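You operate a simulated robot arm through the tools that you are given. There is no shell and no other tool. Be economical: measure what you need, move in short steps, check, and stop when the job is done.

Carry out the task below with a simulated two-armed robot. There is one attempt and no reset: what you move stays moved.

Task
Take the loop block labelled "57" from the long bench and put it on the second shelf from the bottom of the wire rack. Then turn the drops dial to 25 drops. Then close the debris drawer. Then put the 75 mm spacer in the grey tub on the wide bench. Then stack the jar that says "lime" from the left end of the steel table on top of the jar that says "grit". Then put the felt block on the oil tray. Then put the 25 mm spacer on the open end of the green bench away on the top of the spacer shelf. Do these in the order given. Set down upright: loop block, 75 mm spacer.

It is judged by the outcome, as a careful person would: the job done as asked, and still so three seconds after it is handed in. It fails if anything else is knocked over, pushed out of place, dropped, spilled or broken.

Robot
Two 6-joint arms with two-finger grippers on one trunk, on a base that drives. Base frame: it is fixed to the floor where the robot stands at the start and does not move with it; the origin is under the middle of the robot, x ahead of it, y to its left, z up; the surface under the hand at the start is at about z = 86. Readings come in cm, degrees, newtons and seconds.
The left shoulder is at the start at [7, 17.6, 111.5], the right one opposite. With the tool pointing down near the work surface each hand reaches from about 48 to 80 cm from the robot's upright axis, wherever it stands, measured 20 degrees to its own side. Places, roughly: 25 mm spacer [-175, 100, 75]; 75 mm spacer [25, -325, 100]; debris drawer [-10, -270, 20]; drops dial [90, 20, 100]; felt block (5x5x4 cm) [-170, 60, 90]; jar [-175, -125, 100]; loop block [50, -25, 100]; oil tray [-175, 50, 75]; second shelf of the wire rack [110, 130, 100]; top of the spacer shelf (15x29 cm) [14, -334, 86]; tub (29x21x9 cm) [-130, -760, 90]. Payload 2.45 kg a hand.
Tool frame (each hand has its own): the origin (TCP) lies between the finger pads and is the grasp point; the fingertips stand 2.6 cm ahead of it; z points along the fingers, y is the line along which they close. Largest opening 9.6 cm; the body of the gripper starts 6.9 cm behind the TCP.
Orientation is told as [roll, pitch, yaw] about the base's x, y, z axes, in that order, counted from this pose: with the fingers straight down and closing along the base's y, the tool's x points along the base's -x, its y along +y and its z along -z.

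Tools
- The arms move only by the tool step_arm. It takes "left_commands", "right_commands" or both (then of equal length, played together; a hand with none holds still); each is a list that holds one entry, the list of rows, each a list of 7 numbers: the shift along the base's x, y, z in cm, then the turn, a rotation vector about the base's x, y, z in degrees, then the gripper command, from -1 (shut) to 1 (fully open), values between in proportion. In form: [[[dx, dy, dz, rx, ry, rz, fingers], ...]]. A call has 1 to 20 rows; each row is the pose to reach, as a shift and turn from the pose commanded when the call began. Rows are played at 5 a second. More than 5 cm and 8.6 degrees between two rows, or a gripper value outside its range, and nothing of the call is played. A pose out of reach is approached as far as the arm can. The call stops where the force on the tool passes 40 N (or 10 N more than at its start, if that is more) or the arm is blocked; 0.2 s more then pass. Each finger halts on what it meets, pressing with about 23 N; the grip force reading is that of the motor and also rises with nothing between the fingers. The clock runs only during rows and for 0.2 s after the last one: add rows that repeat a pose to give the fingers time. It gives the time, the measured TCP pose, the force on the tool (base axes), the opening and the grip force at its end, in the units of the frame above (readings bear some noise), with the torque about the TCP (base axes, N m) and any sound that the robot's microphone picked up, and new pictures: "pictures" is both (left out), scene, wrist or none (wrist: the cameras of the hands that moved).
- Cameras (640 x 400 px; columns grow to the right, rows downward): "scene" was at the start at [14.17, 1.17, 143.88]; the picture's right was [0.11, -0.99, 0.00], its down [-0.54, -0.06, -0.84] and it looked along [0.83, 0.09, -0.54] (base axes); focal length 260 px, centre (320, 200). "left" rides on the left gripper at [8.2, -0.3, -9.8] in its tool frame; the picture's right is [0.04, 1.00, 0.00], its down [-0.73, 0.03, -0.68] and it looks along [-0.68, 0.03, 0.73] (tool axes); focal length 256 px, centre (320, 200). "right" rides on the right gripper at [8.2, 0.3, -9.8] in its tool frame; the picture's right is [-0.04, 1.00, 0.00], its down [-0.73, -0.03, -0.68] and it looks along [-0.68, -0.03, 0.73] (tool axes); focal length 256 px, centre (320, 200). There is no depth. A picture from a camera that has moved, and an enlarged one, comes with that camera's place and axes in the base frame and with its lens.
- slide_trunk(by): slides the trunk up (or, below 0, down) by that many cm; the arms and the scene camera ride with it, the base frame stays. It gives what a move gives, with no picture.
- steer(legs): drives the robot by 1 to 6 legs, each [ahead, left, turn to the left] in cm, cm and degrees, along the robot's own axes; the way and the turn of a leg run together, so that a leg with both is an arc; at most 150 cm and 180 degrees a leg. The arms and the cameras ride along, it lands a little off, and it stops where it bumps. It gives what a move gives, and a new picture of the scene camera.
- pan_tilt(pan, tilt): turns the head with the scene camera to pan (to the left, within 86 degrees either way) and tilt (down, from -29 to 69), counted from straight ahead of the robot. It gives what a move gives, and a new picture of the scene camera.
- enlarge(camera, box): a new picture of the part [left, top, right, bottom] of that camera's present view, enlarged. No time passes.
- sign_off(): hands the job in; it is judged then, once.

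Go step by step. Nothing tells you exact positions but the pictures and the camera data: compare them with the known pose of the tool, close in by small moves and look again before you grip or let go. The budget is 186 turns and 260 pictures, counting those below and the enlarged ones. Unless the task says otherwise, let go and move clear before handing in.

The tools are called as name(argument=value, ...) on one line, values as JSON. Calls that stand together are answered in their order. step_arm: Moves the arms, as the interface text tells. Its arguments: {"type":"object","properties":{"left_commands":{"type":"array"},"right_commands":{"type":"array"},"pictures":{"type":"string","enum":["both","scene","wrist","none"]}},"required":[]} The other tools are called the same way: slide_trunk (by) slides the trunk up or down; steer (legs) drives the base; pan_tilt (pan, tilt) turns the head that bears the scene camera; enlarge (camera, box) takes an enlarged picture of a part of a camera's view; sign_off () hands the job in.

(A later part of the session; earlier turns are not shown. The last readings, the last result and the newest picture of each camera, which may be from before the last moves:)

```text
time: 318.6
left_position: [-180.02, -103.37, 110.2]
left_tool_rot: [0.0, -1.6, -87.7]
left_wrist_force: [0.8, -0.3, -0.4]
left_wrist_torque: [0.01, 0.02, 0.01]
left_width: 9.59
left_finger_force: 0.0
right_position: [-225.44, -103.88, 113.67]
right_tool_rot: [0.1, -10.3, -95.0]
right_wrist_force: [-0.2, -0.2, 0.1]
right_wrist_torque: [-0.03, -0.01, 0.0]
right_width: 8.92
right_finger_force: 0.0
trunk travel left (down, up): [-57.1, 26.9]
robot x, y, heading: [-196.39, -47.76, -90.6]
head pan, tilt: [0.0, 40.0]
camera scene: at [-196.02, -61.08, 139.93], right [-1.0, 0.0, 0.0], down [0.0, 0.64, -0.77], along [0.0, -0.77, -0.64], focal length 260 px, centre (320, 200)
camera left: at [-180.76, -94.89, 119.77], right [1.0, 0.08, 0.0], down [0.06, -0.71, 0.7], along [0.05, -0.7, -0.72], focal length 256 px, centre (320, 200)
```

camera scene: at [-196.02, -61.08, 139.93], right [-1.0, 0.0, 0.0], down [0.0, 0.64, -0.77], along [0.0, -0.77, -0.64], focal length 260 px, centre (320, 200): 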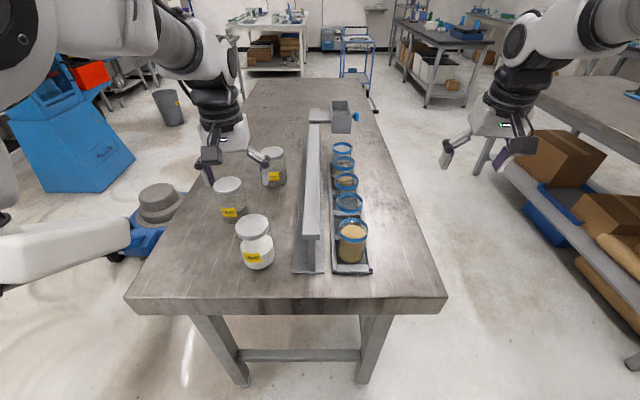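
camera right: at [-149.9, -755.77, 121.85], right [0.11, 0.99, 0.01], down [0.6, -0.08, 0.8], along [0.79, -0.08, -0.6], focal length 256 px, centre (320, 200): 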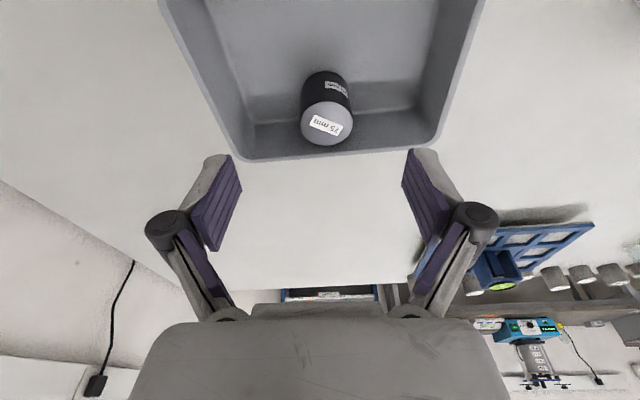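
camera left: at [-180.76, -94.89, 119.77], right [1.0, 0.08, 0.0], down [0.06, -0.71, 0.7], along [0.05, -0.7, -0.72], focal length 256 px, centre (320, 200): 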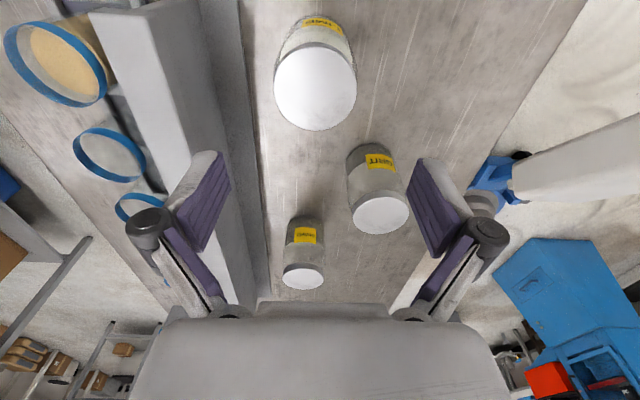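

step_arm(left_commands=[[[-0.5, -0.2, -4, 0, 0, 0, 1], [-0.5, -0.2, -8, 0, 0, 0, 1], [-0.5, -0.2, -12, 0, 0, 0, 1], [-0.5, -0.2, -15, 0, 0, 0, 1], [-0.5, -0.2, -17.5, 0, 0, 0, 1]]], pictures="wrist")

```text
time: 319.8
left_position: [-180.64, -103.55, 92.66]
left_tool_rot: [0.0, -1.3, -87.8]
left_wrist_force: [0.4, -0.8, -0.3]
left_wrist_torque: [0.03, -0.03, -0.02]
left_width: 9.58
left_finger_force: 0.1
right_position: [-225.35, -104.04, 113.55]
right_tool_rot: [0.2, -10.1, -95.0]
right_wrist_force: [0.1, -0.3, -0.9]
right_wrist_torque: [0.0, 0.0, 0.02]
right_width: 8.88
right_finger_force: 0.1
trunk travel left (down, up): [-57.1, 26.9]
robot x, y, heading: [-196.34, -47.59, -90.1]
head pan, tilt: [0.0, 40.0]
camera left: at [-181.35, -95.16, 102.26], right [1.0, 0.08, 0.0], down [0.06, -0.72, 0.7], along [0.05, -0.69, -0.72], focal length 256 px, centre (320, 200)
```

left: 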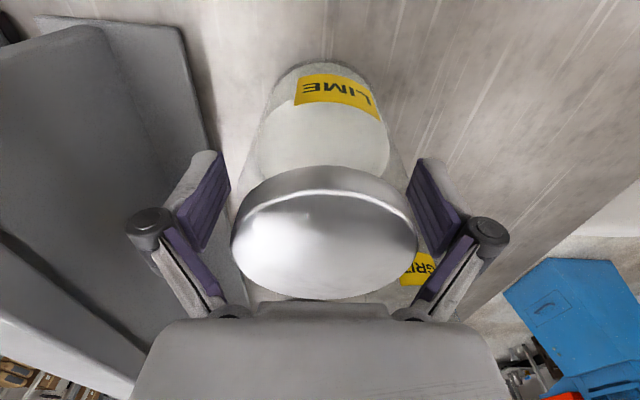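

step_arm(left_commands=[[[0.2, 0, 0, 0, 0, 0, 0.6], [0.2, 0, 0, 0, 0, 0, 0.2], [0.2, 0, 0, 0, 0, 0, -1], [0.2, 0, 0, 0, 0, 0, -1], [0.2, 0, 0, 0, 0, 0, -1]]], pictures="wrist")

```text
time: 321.0
left_position: [-180.47, -103.44, 92.68]
left_tool_rot: [0.1, -1.4, -87.8]
left_wrist_force: [-2.9, 1.1, 2.7]
left_wrist_torque: [-0.07, 0.29, -0.05]
left_width: 8.21
left_finger_force: 22.9
right_position: [-225.39, -103.94, 113.44]
right_tool_rot: [0.2, -10.2, -94.9]
right_wrist_force: [-0.3, -0.3, 0.2]
right_wrist_torque: [0.01, -0.03, 0.01]
right_width: 8.9
right_finger_force: 0.1
trunk travel left (down, up): [-57.1, 26.9]
robot x, y, heading: [-196.14, -47.94, -89.9]
head pan, tilt: [0.0, 40.0]
camera left: at [-181.18, -95.1, 102.31], right [1.0, 0.08, 0.0], down [0.06, -0.71, 0.7], along [0.06, -0.69, -0.72], focal length 256 px, centre (320, 200)
```

left: 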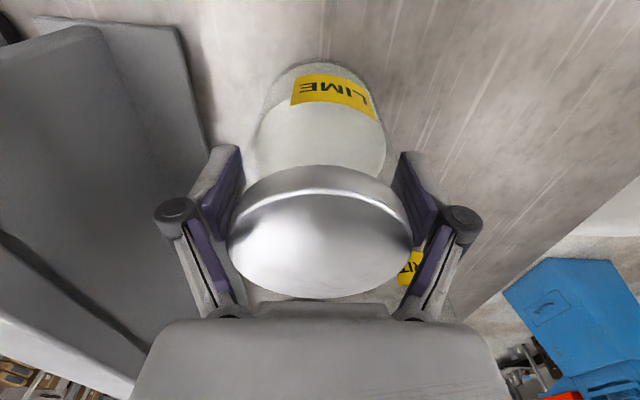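

step_arm(left_commands=[[[0, 0, 1, 0, 0, 0, -1], [0, 0, 3, 0, 0, 0, -1], [0, 0, 6, 0, 0, 0, -1], [0, 0, 10, 0, 0, 0, -1], [0, 0, 14, 0, 0, 0, -1], [0, 0, 18, 0, 0, 0, -1], [0, 0, 21, 0, 0, 0, -1]]], pictures="both")

```text
time: 322.6
left_position: [-180.54, -103.58, 113.84]
left_tool_rot: [0.1, -1.4, -87.8]
left_wrist_force: [-0.4, 0.5, -4.6]
left_wrist_torque: [0.05, 0.02, 0.03]
left_width: 8.17
left_finger_force: 23.1
right_position: [-225.29, -104.05, 113.58]
right_tool_rot: [0.2, -10.2, -94.9]
right_wrist_force: [1.0, -0.5, 0.0]
right_wrist_torque: [-0.01, 0.01, -0.05]
right_width: 8.86
right_finger_force: 0.1
trunk travel left (down, up): [-57.1, 26.9]
robot x, y, heading: [-196.79, -48.0, -90.0]
head pan, tilt: [0.0, 40.0]
camera scene: at [-196.02, -61.15, 139.91], right [-1.0, 0.0, 0.0], down [0.0, 0.64, -0.77], along [0.0, -0.77, -0.64], focal length 260 px, centre (320, 200)
camera left: at [-181.21, -95.15, 123.34], right [1.0, 0.08, 0.0], down [0.06, -0.72, 0.7], along [0.06, -0.69, -0.72], focal length 256 px, centre (320, 200)
```

scene: 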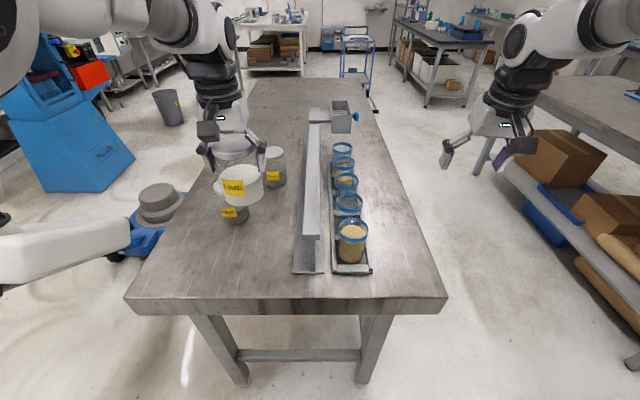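
left: 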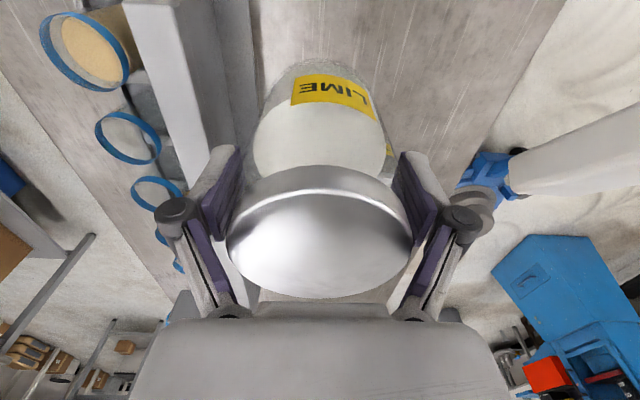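

Light and held. Move over GRIT at [-171, -118.6].

step_arm(left_commands=[[[2, -3.5, 0, 0, 0, 0, -1], [4.5, -7, 0, 0, 0, 0, -1], [7, -11, 0, 0, 0, 0, -1], [9.5, -14.9, 0, 0, 0, 0, -1], [9.5, -14.9, 0, 0, 0, 0, -1]]], pictures="both")

enlarge(camera="scene", box=[180, 110, 300, 230])

```text
time: 323.8
left_position: [-170.91, -118.35, 113.85]
left_tool_rot: [0.0, -1.4, -87.8]
left_wrist_force: [-0.6, 0.6, -4.6]
left_wrist_torque: [0.03, -0.04, 0.02]
left_width: 8.2
left_finger_force: 22.9
right_position: [-225.48, -103.89, 113.55]
right_tool_rot: [0.2, -10.2, -95.0]
right_wrist_force: [-0.5, -0.4, -0.1]
right_wrist_torque: [-0.02, -0.01, -0.02]
right_width: 8.89
right_finger_force: 0.1
trunk travel left (down, up): [-57.1, 26.9]
robot x, y, heading: [-196.3, -47.7, -89.8]
head pan, tilt: [0.0, 40.0]
camera scene: at [-196.09, -61.01, 139.93], right [-1.0, 0.0, 0.0], down [0.0, 0.64, -0.77], along [0.0, -0.77, -0.64], focal length 260 px, centre (320, 200)
camera left: at [-171.6, -109.85, 123.37], right [1.0, 0.08, 0.0], down [0.06, -0.72, 0.7], along [0.06, -0.69, -0.72], focal length 256 px, centre (320, 200)
```

scene: 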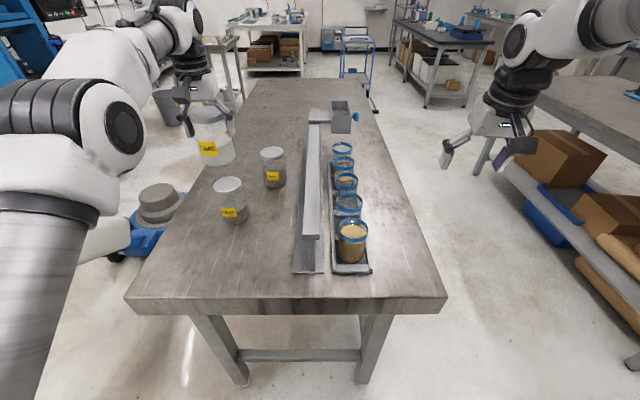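
left: 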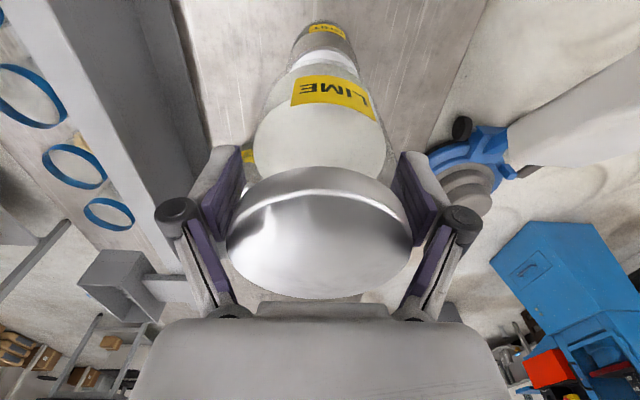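

```text
3.33 times, centred on (240, 170) of scene
camera zoom: at [-196.09, -61.01, 139.93], right [-1.0, 0.0, 0.0], down [0.0, 0.64, -0.77], along [0.0, -0.77, -0.64], focal length 868 px, centre (587, 300)
```

zoom: 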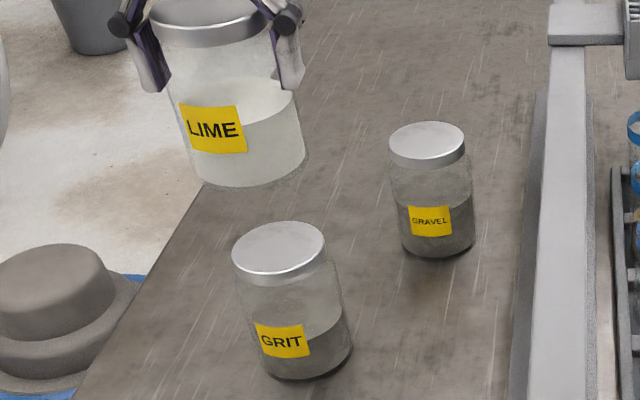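

Aligned. Lower gently onto GRIT.

step_arm(left_commands=[[[-0.1, -0.1, -3, 0, 0, 0, -1], [-0.1, -0.1, -5.5, 0, 0, 0, -1], [-0.1, -0.1, -6.5, 0, 0, 0, -1], [-0.1, -0.1, -7, 0, 0, 0, -1], [-0.1, -0.1, -7, 0, 0, 0, -1]]], pictures="scene")

enlarge(camera="scene", box=[180, 130, 300, 250])

```text
time: 325.0
left_position: [-171.0, -118.66, 106.7]
left_tool_rot: [0.0, -1.4, -87.9]
left_wrist_force: [0.0, 0.7, -5.7]
left_wrist_torque: [0.03, -0.02, -0.01]
left_width: 8.18
left_finger_force: 23.2
right_position: [-225.35, -104.02, 113.61]
right_tool_rot: [0.3, -10.0, -94.9]
right_wrist_force: [-0.7, -0.4, 0.2]
right_wrist_torque: [-0.01, -0.06, 0.01]
right_width: 8.88
right_finger_force: 0.1
trunk travel left (down, up): [-57.1, 26.9]
robot x, y, heading: [-196.2, -47.66, -90.3]
head pan, tilt: [0.0, 40.0]
camera scene: at [-195.99, -61.22, 139.91], right [-1.0, 0.0, 0.0], down [0.0, 0.64, -0.77], along [0.0, -0.77, -0.64], focal length 260 px, centre (320, 200)
```

scene: 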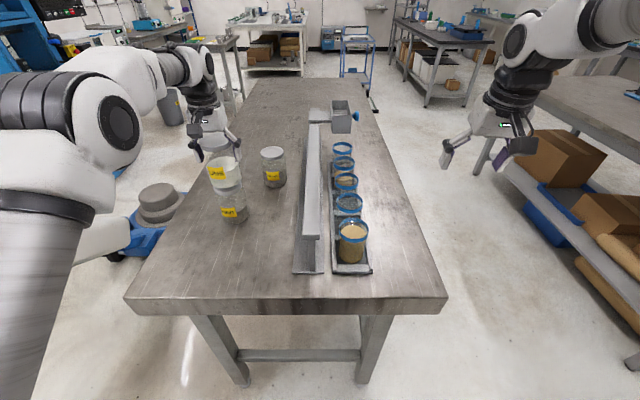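

```text
3.33 times, centred on (240, 190) of scene
camera zoom: at [-195.99, -61.22, 139.91], right [-1.0, 0.0, 0.0], down [0.0, 0.64, -0.77], along [0.0, -0.77, -0.64], focal length 868 px, centre (587, 233)
```

zoom: 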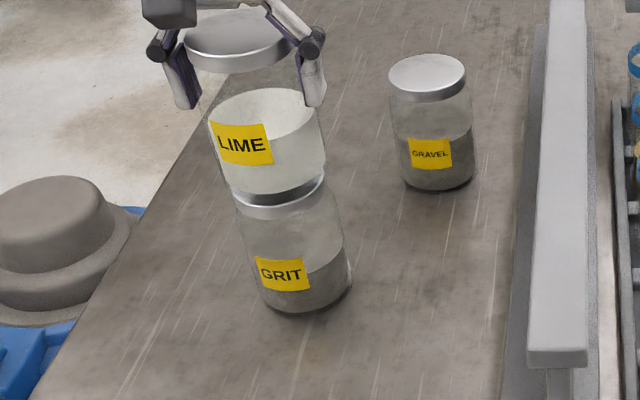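

step_arm(left_commands=[[[0.1, 0, -0.3, 0, 0, 0, -1], [0.1, 0, -0.6, 0, 0, 0, -1], [0.1, 0, -0.6, 0, 0, 0, -1]]], pictures="none")

enlarge(camera="scene", box=[180, 130, 300, 250])

```text
time: 325.8
left_position: [-170.95, -118.7, 106.11]
left_tool_rot: [-0.1, -1.3, -87.8]
left_wrist_force: [-0.6, -0.2, -4.3]
left_wrist_torque: [0.03, 0.01, 0.0]
left_width: 8.22
left_finger_force: 22.9
right_position: [-225.41, -104.06, 113.42]
right_tool_rot: [0.2, -10.1, -95.0]
right_wrist_force: [-0.3, -1.0, 1.1]
right_wrist_torque: [-0.03, 0.0, -0.04]
right_width: 8.88
right_finger_force: 0.0
trunk travel left (down, up): [-57.1, 26.9]
robot x, y, heading: [-196.44, -47.75, -89.9]
head pan, tilt: [0.0, 40.0]
```

```text
3.33 times, centred on (240, 190) of scene
camera zoom: at [-195.99, -61.24, 139.91], right [-1.0, 0.0, 0.0], down [0.0, 0.64, -0.77], along [0.0, -0.77, -0.64], focal length 868 px, centre (587, 233)
```

zoom: 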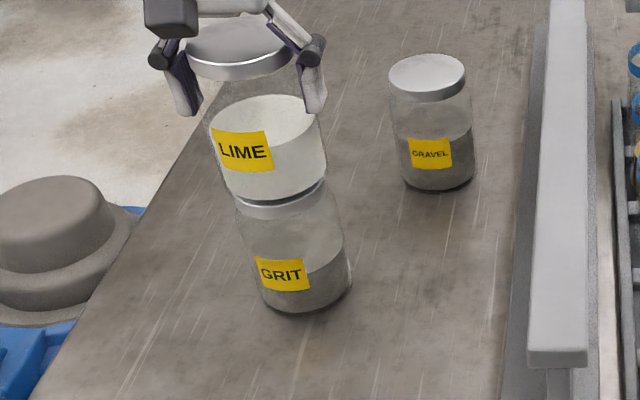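

step_arm(left_commands=[[[0, 0, -0.2, 0, 0, 0, -1], [0, 0, -0.4, 0, 0, 0, -1], [0, 0, -0.4, 0, 0, 0, -1]]], pictures="none")

step_arm(left_commands=[[[0, 0, -0.2, 0, 0, 0, -1], [0, 0, -0.2, 0, 0, 0, -1]]], pictures="none")

```text
time: 326.6
left_position: [-170.93, -118.6, 105.72]
left_tool_rot: [0.1, -1.4, -87.9]
left_wrist_force: [-0.2, 0.2, -4.8]
left_wrist_torque: [0.04, -0.02, 0.01]
left_width: 8.2
left_finger_force: 23.1
right_position: [-225.35, -104.1, 113.55]
right_tool_rot: [0.1, -10.1, -95.0]
right_wrist_force: [-0.2, 0.3, 0.2]
right_wrist_torque: [0.0, 0.0, -0.04]
right_width: 8.89
right_finger_force: 0.1
trunk travel left (down, up): [-57.1, 26.9]
robot x, y, heading: [-196.1, -47.68, -90.2]
head pan, tilt: [0.0, 40.0]
```

```text
time: 327.2
left_position: [-170.95, -118.72, 105.45]
left_tool_rot: [-0.1, -1.5, -87.8]
left_wrist_force: [-0.1, -0.1, -4.8]
left_wrist_torque: [0.02, 0.02, -0.04]
left_width: 8.22
left_finger_force: 23.2
right_position: [-225.24, -104.08, 113.59]
right_tool_rot: [0.2, -10.1, -95.0]
right_wrist_force: [-0.8, -0.2, -0.1]
right_wrist_torque: [-0.01, 0.02, 0.0]
right_width: 8.86
right_finger_force: 0.0
trunk travel left (down, up): [-57.1, 26.9]
robot x, y, heading: [-196.45, -47.79, -90.1]
head pan, tilt: [0.0, 40.0]
```

step_arm(left_commands=[[[0, 0, -0.2, 0, 0, 0, -1], [0, 0, -0.4, 0, 0, 0, -1], [0, 0, -0.4, 0, 0, 0, -1]]], pictures="none")

enlarge(camera="scene", box=[180, 130, 300, 250])

```text
time: 328.0
left_position: [-170.89, -118.69, 105.33]
left_tool_rot: [-0.1, -1.6, -87.9]
left_wrist_force: [0.1, -1.6, 2.1]
left_wrist_torque: [-0.2, -0.22, 0.0]
left_width: 8.18
left_finger_force: 23.5
right_position: [-225.38, -104.08, 113.59]
right_tool_rot: [0.2, -10.3, -95.0]
right_wrist_force: [0.3, 0.0, 0.1]
right_wrist_torque: [0.02, -0.04, 0.01]
right_width: 8.88
right_finger_force: 0.0
trunk travel left (down, up): [-57.1, 26.9]
robot x, y, heading: [-196.22, -48.21, -90.3]
head pan, tilt: [0.0, 40.0]
```

```text
3.33 times, centred on (240, 190) of scene
camera zoom: at [-196.0, -61.16, 139.92], right [-1.0, 0.0, 0.0], down [0.0, 0.64, -0.77], along [0.0, -0.77, -0.64], focal length 868 px, centre (587, 233)
```

zoom: 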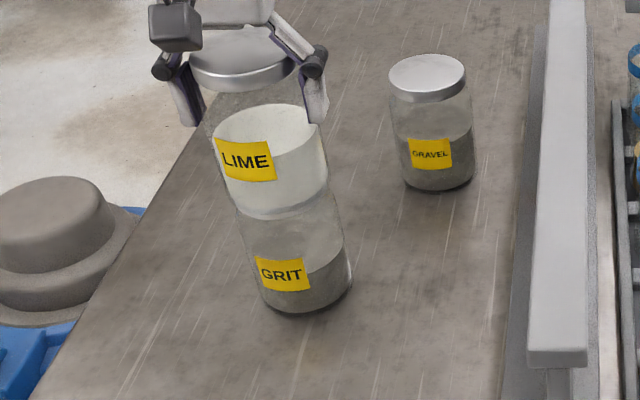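

In contact. Release and retreat upward.

step_arm(left_commands=[[[0, 0, 0, 0, 0, 0, 0.75], [0, 0, 0, 0, 0, 0, 0.9], [0, 0, 0, 0, 0, 0, 1], [0, 0, 0, 0, 0, 0, 1]]], pictures="wrist")

enlarge(camera="scene", box=[180, 130, 300, 250])

```text
time: 329.0
left_position: [-170.9, -118.63, 105.17]
left_tool_rot: [0.1, -1.4, -87.8]
left_wrist_force: [-0.3, -0.1, 0.7]
left_wrist_torque: [0.02, 0.01, 0.01]
left_width: 9.61
left_finger_force: 0.1
right_position: [-225.34, -104.04, 113.59]
right_tool_rot: [0.2, -10.2, -95.0]
right_wrist_force: [-0.8, 0.5, 0.3]
right_wrist_torque: [-0.02, 0.01, 0.01]
right_width: 8.89
right_finger_force: 0.1
trunk travel left (down, up): [-57.1, 26.9]
robot x, y, heading: [-196.15, -47.8, -90.1]
head pan, tilt: [0.0, 40.0]
camera left: at [-171.62, -110.19, 114.75], right [1.0, 0.08, 0.0], down [0.06, -0.72, 0.7], along [0.05, -0.69, -0.72], focal length 256 px, centre (320, 200)
```

left: 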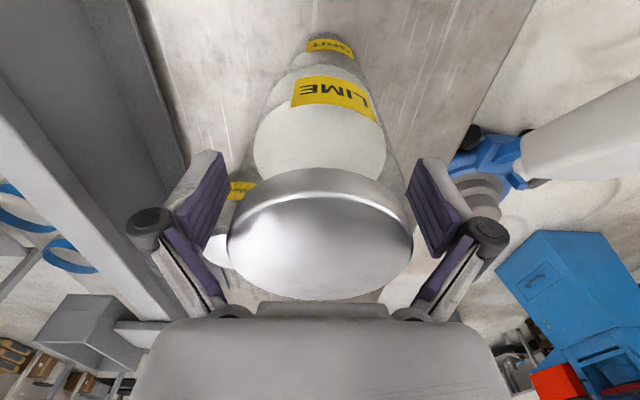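

```text
3.33 times, centred on (240, 190) of scene
camera zoom: at [-196.01, -61.16, 139.92], right [-1.0, 0.0, 0.0], down [0.0, 0.64, -0.77], along [0.0, -0.77, -0.64], focal length 868 px, centre (587, 233)
```

zoom: 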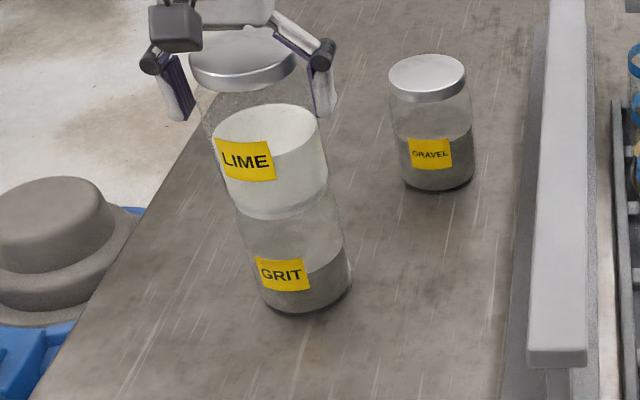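

step_arm(left_commands=[[[0, 0, 2, 0, 0, 0, 1], [0, 0, 5, 0, 0, 0, 1], [0, 0, 9, 0, 0, 0, 1], [0, 0, 13, 0, 0, 0, 1], [0, 0, 17, 0, 0, 0, 1], [0, 4, 19, 0, 0, 0, 1], [0, 8, 21, 0, 0, 0, 1], [0, 12, 22, 0, 0, 0, 1]]], pictures="scene")

```text
time: 330.8
left_position: [-170.9, -106.65, 127.18]
left_tool_rot: [0.0, -1.3, -87.8]
left_wrist_force: [0.9, 0.5, 0.6]
left_wrist_torque: [0.0, -0.01, 0.02]
left_width: 9.57
left_finger_force: 0.1
left hand out of reach, approached as far as the arm can: row 4, 5, 6
right_position: [-225.34, -103.81, 113.59]
right_tool_rot: [0.2, -10.2, -95.1]
right_wrist_force: [-0.6, 0.7, -0.2]
right_wrist_torque: [0.0, 0.01, 0.01]
right_width: 8.87
right_finger_force: 0.1
trunk travel left (down, up): [-57.1, 26.9]
robot x, y, heading: [-196.38, -47.88, -90.1]
head pan, tilt: [0.0, 40.0]
camera scene: at [-196.0, -61.01, 139.92], right [-1.0, 0.0, 0.0], down [0.0, 0.64, -0.77], along [0.0, -0.77, -0.64], focal length 260 px, centre (320, 200)
```

scene: 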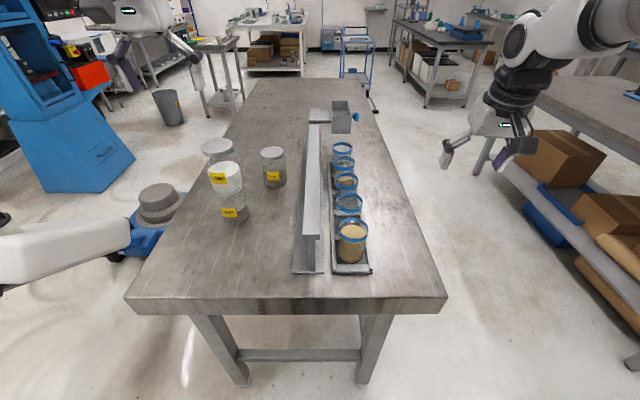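

The stack stands. Next the green bench to the north: back off, turn, and look.

steer(legs=[[-22, 0, 0], [0, 0, 90]])

pan_tilt(pan=70, tilt=35)

```text
time: 336.3
left_position: [-137.16, -0.51, 127.08]
left_tool_rot: [0.0, -1.4, 2.1]
left_wrist_force: [-0.1, 1.1, 0.0]
left_wrist_torque: [-0.01, -0.02, -0.07]
left_width: 9.61
left_finger_force: 0.1
right_position: [-140.1, -55.02, 113.54]
right_tool_rot: [0.2, -10.2, -5.2]
right_wrist_force: [-0.1, -0.1, 0.2]
right_wrist_torque: [0.02, 0.0, 0.0]
right_width: 8.88
right_finger_force: 0.1
trunk travel left (down, up): [-57.1, 26.9]
robot x, y, heading: [-196.56, -25.62, -0.2]
head pan, tilt: [0.0, 40.0]
camera scene: at [-182.38, -25.55, 139.92], right [-0.01, -1.0, 0.0], down [-0.64, 0.0, -0.77], along [0.77, 0.0, -0.64], focal length 260 px, centre (320, 200)
```

scene: 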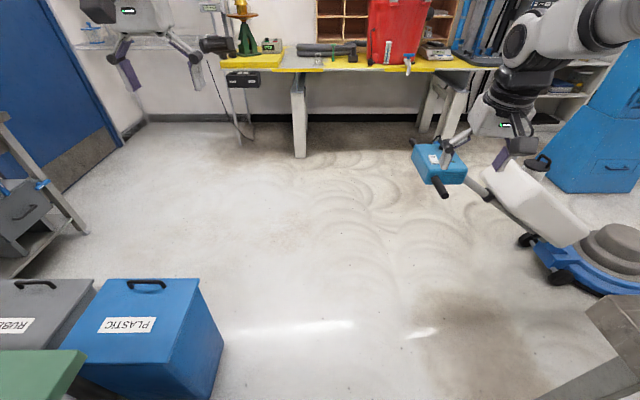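

```text
time: 337.7
left_position: [-137.25, -0.41, 127.15]
left_tool_rot: [0.0, -1.4, 2.1]
left_wrist_force: [-0.4, 0.2, -0.6]
left_wrist_torque: [0.01, -0.02, -0.03]
left_width: 9.58
left_finger_force: 0.2
right_position: [-140.13, -54.99, 113.62]
right_tool_rot: [0.2, -10.2, -5.3]
right_wrist_force: [1.1, -0.5, 0.3]
right_wrist_torque: [0.01, -0.01, 0.01]
right_width: 8.89
right_finger_force: 0.1
trunk travel left (down, up): [-57.1, 26.9]
robot x, y, heading: [-196.23, -25.57, -0.0]
head pan, tilt: [70.0, 35.0]
camera scene: at [-187.82, -17.25, 140.67], right [0.94, -0.35, 0.0], down [-0.2, -0.54, -0.82], along [0.28, 0.77, -0.57], focal length 260 px, centre (320, 200)
```

scene: 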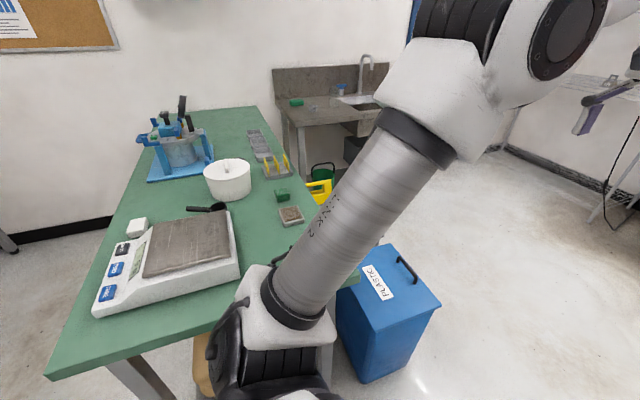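

enlarge(camera="scene", box=[190, 100, 340, 240])

```text
2.86 times, centred on (265, 170) of scene
camera zoom: at [-187.82, -17.25, 140.67], right [0.94, -0.35, 0.0], down [-0.2, -0.54, -0.82], along [0.28, 0.77, -0.57], focal length 744 px, centre (477, 286)
```

zoom: 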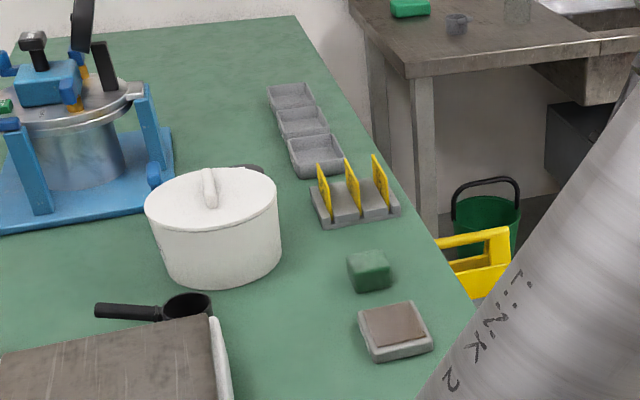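

Felt block (green) at about [-173, 60] and the oil tray at [-173, 51] are on the green bench's near right. Turn to face it and move up.

steer(legs=[[0, 0, 90], [13, 0, 0]])

pan_tilt(pan=-15, tilt=40)

```text
time: 342.8
left_position: [-221.35, 46.28, 127.1]
left_tool_rot: [0.0, -1.4, 92.1]
left_wrist_force: [0.2, 0.6, -0.8]
left_wrist_torque: [-0.01, 0.03, -0.01]
left_width: 9.61
left_finger_force: 0.1
right_position: [-166.87, 43.38, 113.58]
right_tool_rot: [0.2, -10.2, 84.8]
right_wrist_force: [0.1, 0.3, -0.9]
right_wrist_torque: [0.03, -0.01, 0.01]
right_width: 8.87
right_finger_force: 0.1
trunk travel left (down, up): [-57.1, 26.9]
robot x, y, heading: [-196.0, -12.79, 89.8]
head pan, tilt: [70.0, 35.0]
camera scene: at [-204.06, -4.39, 140.69], right [0.35, 0.94, 0.0], down [0.54, -0.2, -0.82], along [-0.77, 0.28, -0.57], focal length 260 px, centre (320, 200)
```

scene: 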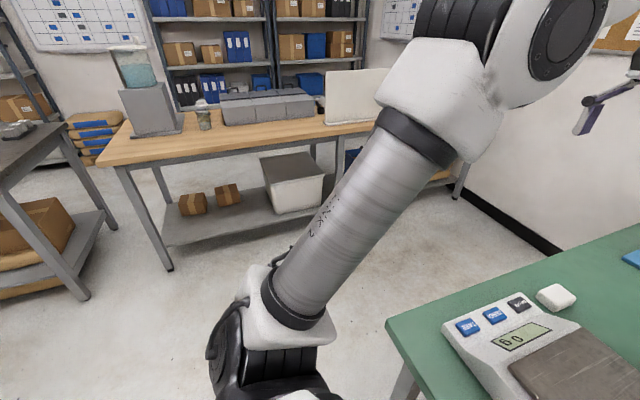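

```text
time: 344.4
left_position: [-221.23, 46.33, 127.1]
left_tool_rot: [-0.1, -1.3, 92.2]
left_wrist_force: [-0.8, 1.4, -0.3]
left_wrist_torque: [0.02, 0.0, 0.02]
left_width: 9.57
left_finger_force: 0.1
right_position: [-166.75, 43.54, 113.63]
right_tool_rot: [0.2, -10.3, 84.8]
right_wrist_force: [0.0, -0.8, 0.2]
right_wrist_torque: [0.02, -0.03, 0.0]
right_width: 8.89
right_finger_force: 0.1
trunk travel left (down, up): [-57.1, 26.9]
robot x, y, heading: [-196.36, -12.84, 89.9]
head pan, tilt: [-15.0, 40.0]
camera scene: at [-193.57, 0.85, 139.92], right [0.96, -0.26, 0.0], down [-0.17, -0.62, -0.77], along [0.2, 0.74, -0.64], focal length 260 px, centre (320, 200)
```

scene: 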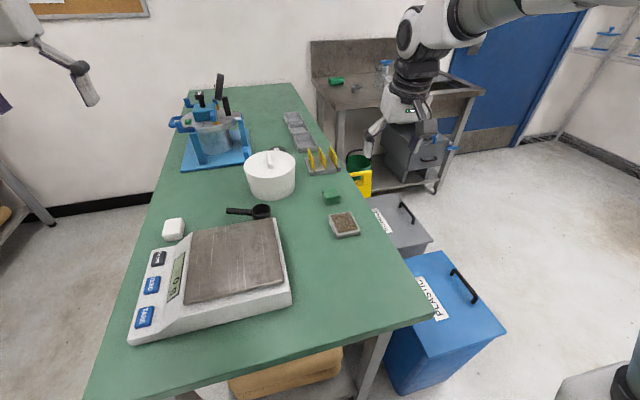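

step_arm(right_commands=[[[-2, -1, 0, 0, 0, 0, 1], [-4, -1, 0, 0, 0, 0, 1], [-6, -1, 0, 0, 0, 0, 1]]], pictures="wrist")

enlarge(camera="scene", box=[230, 90, 390, 240])

```text
time: 345.2
left_position: [-221.21, 46.36, 127.14]
left_tool_rot: [0.1, -1.5, 92.1]
left_wrist_force: [-0.4, 0.0, 0.2]
left_wrist_torque: [0.01, 0.01, 0.01]
left_width: 9.6
left_finger_force: 0.1
right_position: [-172.95, 42.54, 113.68]
right_tool_rot: [0.2, -10.2, 84.7]
right_wrist_force: [0.0, -1.0, -0.7]
right_wrist_torque: [-0.04, 0.02, 0.01]
right_width: 9.6
right_finger_force: 0.0
trunk travel left (down, up): [-57.1, 26.9]
robot x, y, heading: [-196.33, -12.63, 89.5]
head pan, tilt: [-15.0, 40.0]
camera right: at [-173.88, 32.75, 121.73], right [-0.99, 0.13, 0.01], down [0.09, 0.6, 0.8], along [0.1, 0.79, -0.6], focal length 256 px, centre (320, 200)
```

right: 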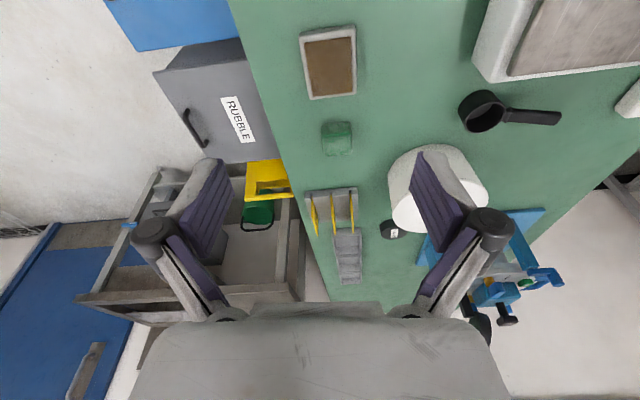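

```text
2.67 times, centred on (310, 165) of scene
camera zoom: at [-193.66, 0.86, 139.92], right [0.96, -0.26, 0.0], down [-0.17, -0.62, -0.77], along [0.2, 0.74, -0.64], focal length 694 px, centre (347, 293)
```

zoom: 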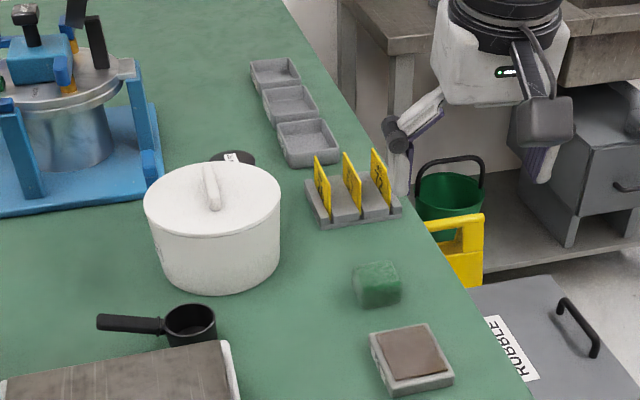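

Felt block centre ≈ [-173.4, 60], tray centre ≈ [-173.1, 49]. Move above the felt and descend.

step_arm(right_commands=[[[0, 4, -2, 0, 0, 0, 0.6], [-0.2, 8, -4, 0, 0, 0, 0.6], [-0.4, 12, -6, 0, 0, 0, 0.6], [-0.5, 16, -8, 0, 0, 0, 0.6], [-0.5, 17.5, -12, 0, 0, 0, 0.6]]], pictures="wrist")

```text
time: 346.4
left_position: [-221.26, 46.45, 127.2]
left_tool_rot: [0.0, -1.4, 92.1]
left_wrist_force: [0.5, 0.5, 0.9]
left_wrist_torque: [-0.01, 0.02, -0.02]
left_width: 9.6
left_finger_force: 0.1
right_position: [-173.44, 60.12, 101.55]
right_tool_rot: [0.2, -10.1, 84.9]
right_wrist_force: [-0.1, 0.5, -0.5]
right_wrist_torque: [0.0, 0.02, -0.01]
right_width: 7.7
right_finger_force: 0.1
trunk travel left (down, up): [-57.1, 26.9]
robot x, y, heading: [-196.29, -12.62, 89.8]
head pan, tilt: [-15.0, 40.0]
camera right: at [-174.31, 50.39, 109.74], right [-0.99, 0.13, 0.01], down [0.09, 0.6, 0.8], along [0.1, 0.79, -0.6], focal length 256 px, centre (320, 200)
```

right: 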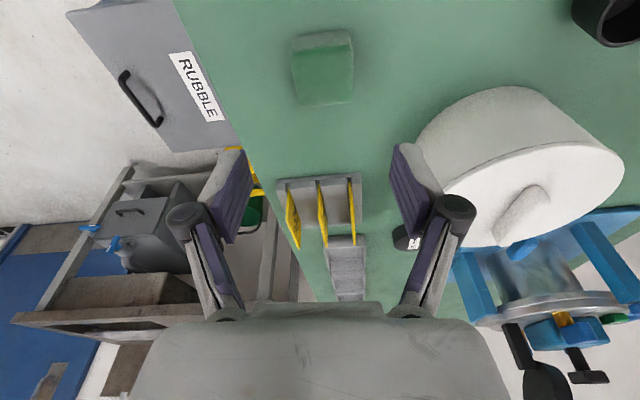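

step_arm(right_commands=[[[0, 0.1, -4, 0, 0, 0, 0.6], [0.1, 0.1, -8, 0, 0, 0, 0.6], [0.1, 0.1, -11, 0, 0, 0, 0.6], [0.1, 0.1, -12.4, 0, 0, 0, 0.6], [0.1, 0.1, -12.4, 0, 0, 0, 0], [0.1, 0.1, -12.4, 0, 0, 0, -1], [0.1, 0.1, -12.4, 0, 0, 0, -1]]], pictures="wrist")

```text
time: 348.0
left_position: [-221.3, 46.45, 127.18]
left_tool_rot: [0.1, -1.4, 92.0]
left_wrist_force: [0.1, -0.6, -0.2]
left_wrist_torque: [-0.04, 0.01, 0.0]
left_width: 9.61
left_finger_force: 0.0
right_position: [-173.19, 60.05, 89.16]
right_tool_rot: [0.2, -10.2, 84.8]
right_wrist_force: [-0.1, 0.3, 0.9]
right_wrist_torque: [0.05, 0.0, -0.01]
right_width: 5.05
right_finger_force: 23.4
trunk travel left (down, up): [-57.1, 26.9]
robot x, y, heading: [-196.24, -12.68, 89.7]
head pan, tilt: [-15.0, 40.0]
camera right: at [-174.22, 50.36, 97.38], right [-0.99, 0.13, 0.01], down [0.09, 0.6, 0.8], along [0.1, 0.79, -0.6], focal length 256 px, centre (320, 200)
```

right: 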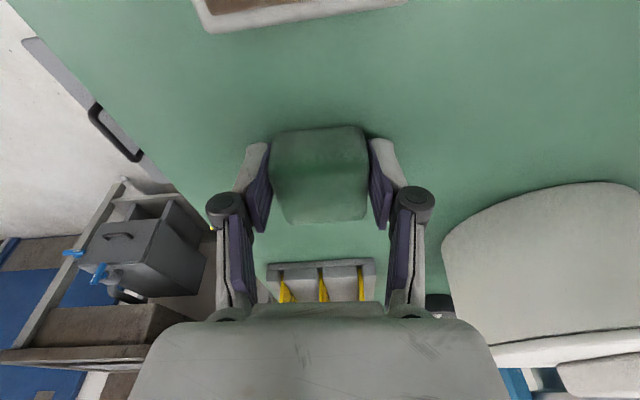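

step_arm(right_commands=[[[0, 0, 2, 0, 0, 0, -1], [0, 0, 5, 0, 0, 0, -1], [0, 0, 9, 0, 0, 0, -1], [0, -4, 11, 0, 0, 0, -1], [0, -8, 11, 0, 0, 0, -1], [0, -11.1, 11, 0, 0, 0, -1]]], pictures="both")

enlarge(camera="scene", box=[290, 150, 410, 260])

```text
time: 349.4
left_position: [-221.36, 46.28, 127.17]
left_tool_rot: [0.0, -1.4, 92.1]
left_wrist_force: [0.9, -0.6, 0.4]
left_wrist_torque: [0.0, -0.03, 0.01]
left_width: 9.59
left_finger_force: 0.0
right_position: [-173.22, 48.89, 100.26]
right_tool_rot: [0.2, -10.2, 84.7]
right_wrist_force: [0.0, -0.9, -0.6]
right_wrist_torque: [0.01, -0.03, -0.03]
right_width: 4.99
right_finger_force: 23.2
trunk travel left (down, up): [-57.1, 26.9]
robot x, y, heading: [-196.19, -12.59, 89.6]
head pan, tilt: [-15.0, 40.0]
camera scene: at [-193.57, 0.77, 139.92], right [0.96, -0.26, 0.0], down [-0.17, -0.62, -0.77], along [0.2, 0.74, -0.64], focal length 260 px, centre (320, 200)
camera right: at [-174.22, 39.13, 108.39], right [-0.99, 0.13, 0.01], down [0.09, 0.6, 0.8], along [0.1, 0.79, -0.6], focal length 256 px, centre (320, 200)
```

scene: 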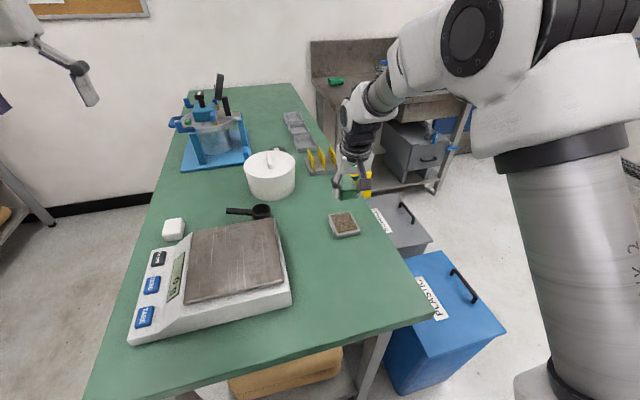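
right: 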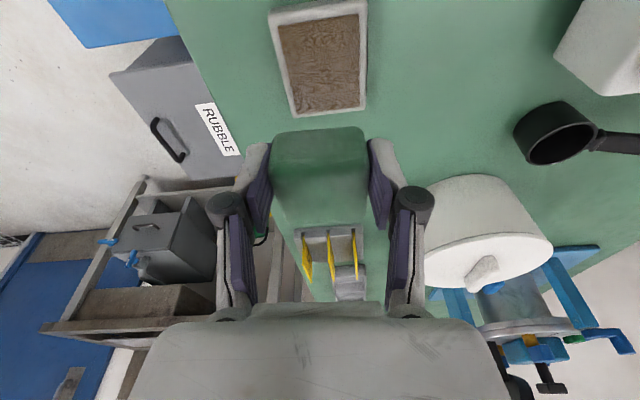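

```text
3.64 times, centred on (350, 205) of scene
camera zoom: at [-193.57, 0.77, 139.92], right [0.96, -0.26, 0.0], down [-0.17, -0.62, -0.77], along [0.2, 0.74, -0.64], focal length 947 px, centre (211, 182)
```

zoom: 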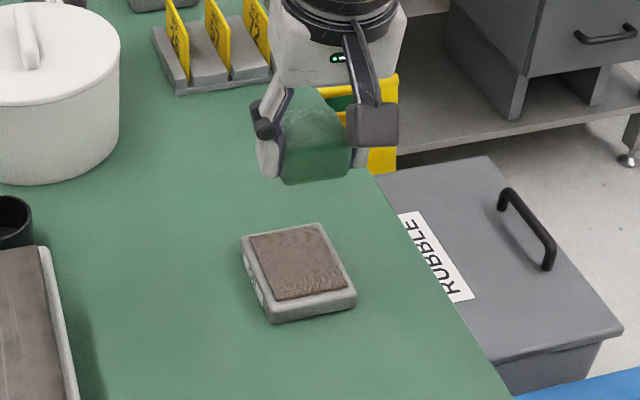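

step_arm(right_commands=[[[-0.1, 0.7, -3, 0, 0, 0, -1], [-0.1, 0.7, -6, 0, 0, 0, -1], [-0.1, 0.7, -8, 0, 0, 0, -1], [-0.1, 0.7, -8.8, 0, 0, 0, -1], [-0.1, 0.7, -9.3, 0, 0, 0, -1], [-0.1, 0.7, -9.3, 0, 0, 0, -1]]], pictures="both")

enlarge(camera="scene", box=[290, 150, 410, 260])

```text
time: 350.8
left_position: [-221.28, 46.06, 127.16]
left_tool_rot: [0.0, -1.5, 92.1]
left_wrist_force: [0.1, -0.1, -1.0]
left_wrist_torque: [0.02, -0.01, 0.01]
left_width: 9.61
left_finger_force: 0.0
right_position: [-173.39, 49.63, 91.26]
right_tool_rot: [0.3, -10.6, 84.8]
right_wrist_force: [3.5, 5.9, 26.9]
right_wrist_torque: [0.18, -0.21, 0.3]
right_width: 5.0
right_finger_force: 22.3
trunk travel left (down, up): [-57.1, 26.9]
robot x, y, heading: [-196.67, -12.81, 89.6]
head pan, tilt: [-15.0, 40.0]
camera scene: at [-193.64, 0.59, 139.99], right [0.96, -0.26, 0.0], down [-0.17, -0.62, -0.77], along [0.2, 0.74, -0.64], focal length 260 px, centre (320, 200)
camera right: at [-174.36, 39.85, 99.32], right [-0.99, 0.13, 0.01], down [0.09, 0.59, 0.8], along [0.1, 0.8, -0.6], focal length 256 px, centre (320, 200)
```

scene: 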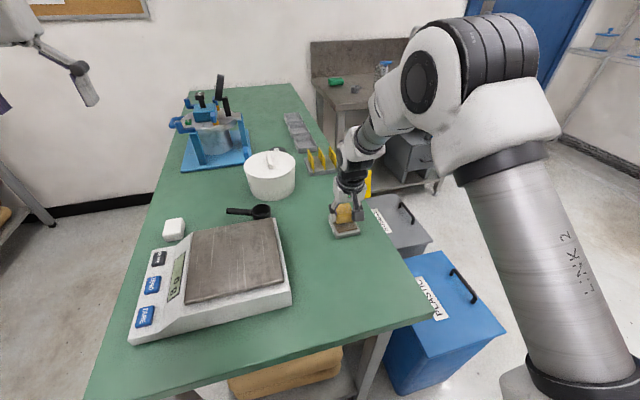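
right: 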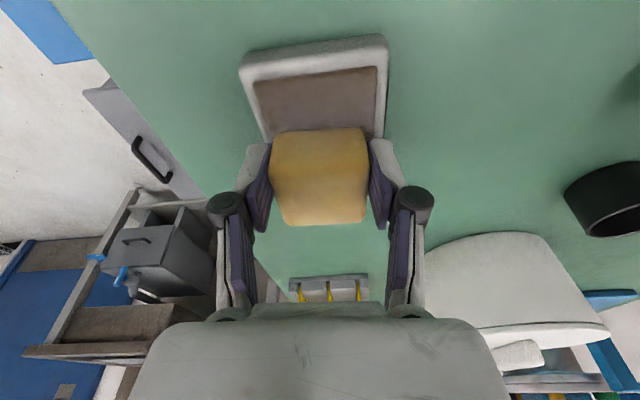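

```text
3.64 times, centred on (350, 205) of scene
camera zoom: at [-193.64, 0.59, 139.99], right [0.96, -0.26, 0.0], down [-0.17, -0.62, -0.77], along [0.2, 0.74, -0.64], focal length 947 px, centre (211, 182)
```

zoom: 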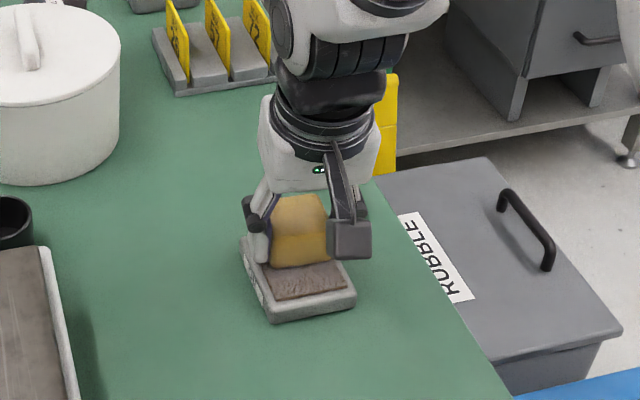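

The felt took up the oil color, but sits about 1.2 cm too far back. Lift slightly, shift toward me, set down again.

step_arm(right_commands=[[[0, 0, 1, 0, 0, 0, -1], [0, 0, 2, 0, 0, 0, -1], [0, -1.3, 2, 0, 0, 0, -1], [0, -1.3, 1, 0, 0, 0, -1], [0, -1.3, 0.3, 0, 0, 0, -1], [0, -1.3, 0.1, 0, 0, 0, -1], [0, -1.3, 0.1, 0, 0, 0, -1]]], pictures="wrist")

```text
time: 352.4
left_position: [-221.36, 46.21, 127.25]
left_tool_rot: [0.0, -1.5, 92.1]
left_wrist_force: [0.3, -0.7, 0.7]
left_wrist_torque: [0.01, 0.01, -0.03]
left_width: 9.6
left_finger_force: 0.1
right_position: [-173.39, 48.43, 91.15]
right_tool_rot: [0.3, -10.5, 84.8]
right_wrist_force: [3.2, 4.6, 19.7]
right_wrist_torque: [0.13, -0.24, 0.09]
right_width: 4.94
right_finger_force: 22.5
trunk travel left (down, up): [-57.1, 26.9]
robot x, y, heading: [-195.88, -12.16, 89.7]
head pan, tilt: [-15.0, 40.0]
camera right: at [-174.33, 38.6, 99.34], right [-0.99, 0.13, 0.01], down [0.09, 0.59, 0.8], along [0.1, 0.8, -0.6], focal length 256 px, centre (320, 200)
```

right: 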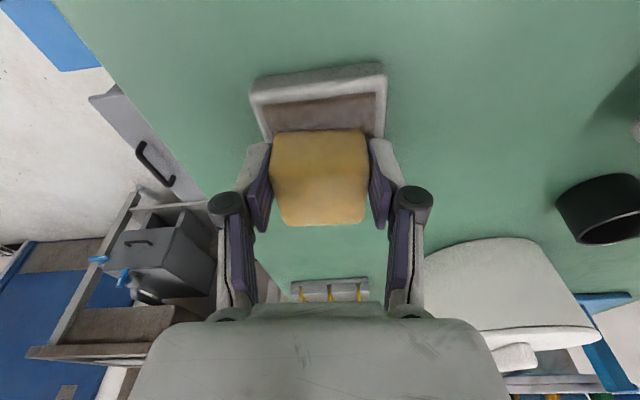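

step_arm(right_commands=[[[0, 0, 0.1, 0, 0, 0, 0], [0, 0, 0.1, 0, 0, 0, 0.5], [0, 0, 0.1, 0, 0, 0, 0.6], [0, 0, 3, 0, 0, 0, 0.6], [0, 0, 7, 0, 0, 0, 0.6], [0, 0, 11, 0, 0, 0, 0.6], [0, 0, 15, 0, 0, 0, 0.6], [0, 0, 19, 0, 0, 0, 0.6]]], pictures="both")

enlarge(camera="right", box=[260, 0, 440, 260])

```text
time: 354.2
left_position: [-221.24, 46.36, 127.11]
left_tool_rot: [0.0, -1.5, 92.1]
left_wrist_force: [-0.4, -0.7, -0.8]
left_wrist_torque: [-0.01, 0.01, 0.0]
left_width: 9.63
left_finger_force: 0.1
right_position: [-173.45, 48.19, 110.09]
right_tool_rot: [0.2, -10.1, 84.8]
right_wrist_force: [-0.6, -0.4, -0.9]
right_wrist_torque: [0.03, 0.0, -0.02]
right_width: 7.7
right_finger_force: 0.0
trunk travel left (down, up): [-57.1, 26.9]
robot x, y, heading: [-196.3, -12.69, 89.7]
head pan, tilt: [-15.0, 40.0]
camera scene: at [-193.59, 0.75, 139.93], right [0.96, -0.26, 0.0], down [-0.17, -0.62, -0.77], along [0.2, 0.74, -0.64], focal length 260 px, centre (320, 200)
camera right: at [-174.38, 38.53, 118.22], right [-0.99, 0.13, 0.01], down [0.09, 0.6, 0.8], along [0.1, 0.79, -0.6], focal length 256 px, centre (320, 200)
```

scene: 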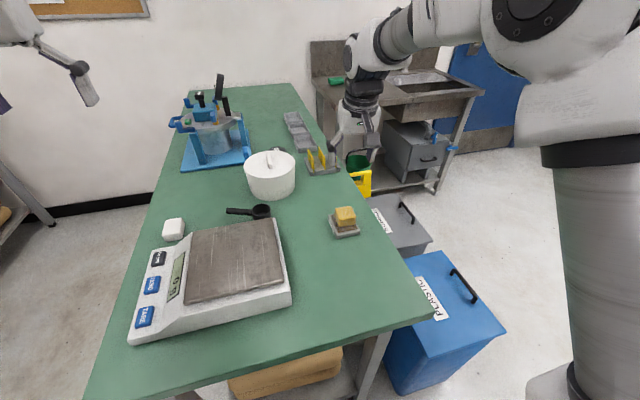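
right: 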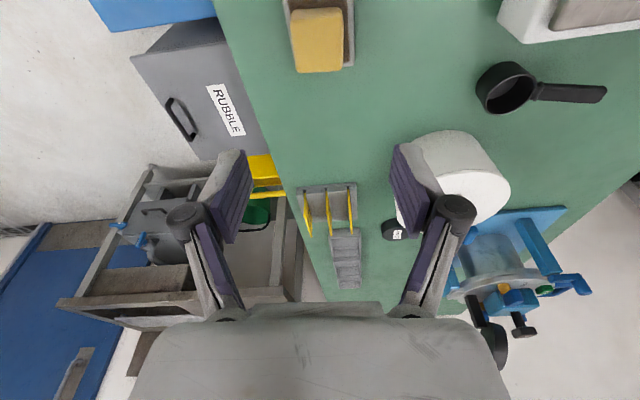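

```text
1.54 times, centred on (350, 130) of right
camera zoom: at [-174.38, 38.53, 118.22], right [-0.99, 0.13, 0.01], down [0.09, 0.6, 0.8], along [0.1, 0.79, -0.6], focal length 394 px, centre (274, 308)
```

zoom: 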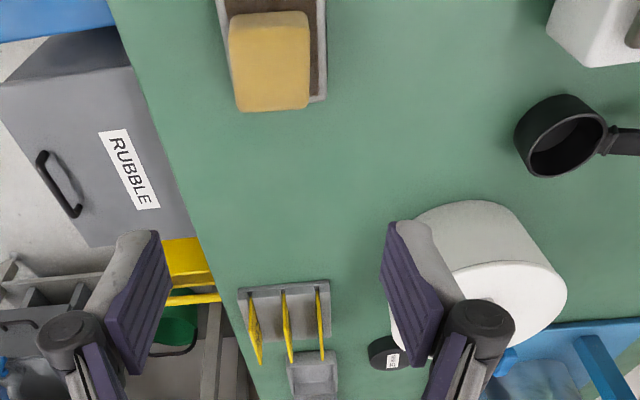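

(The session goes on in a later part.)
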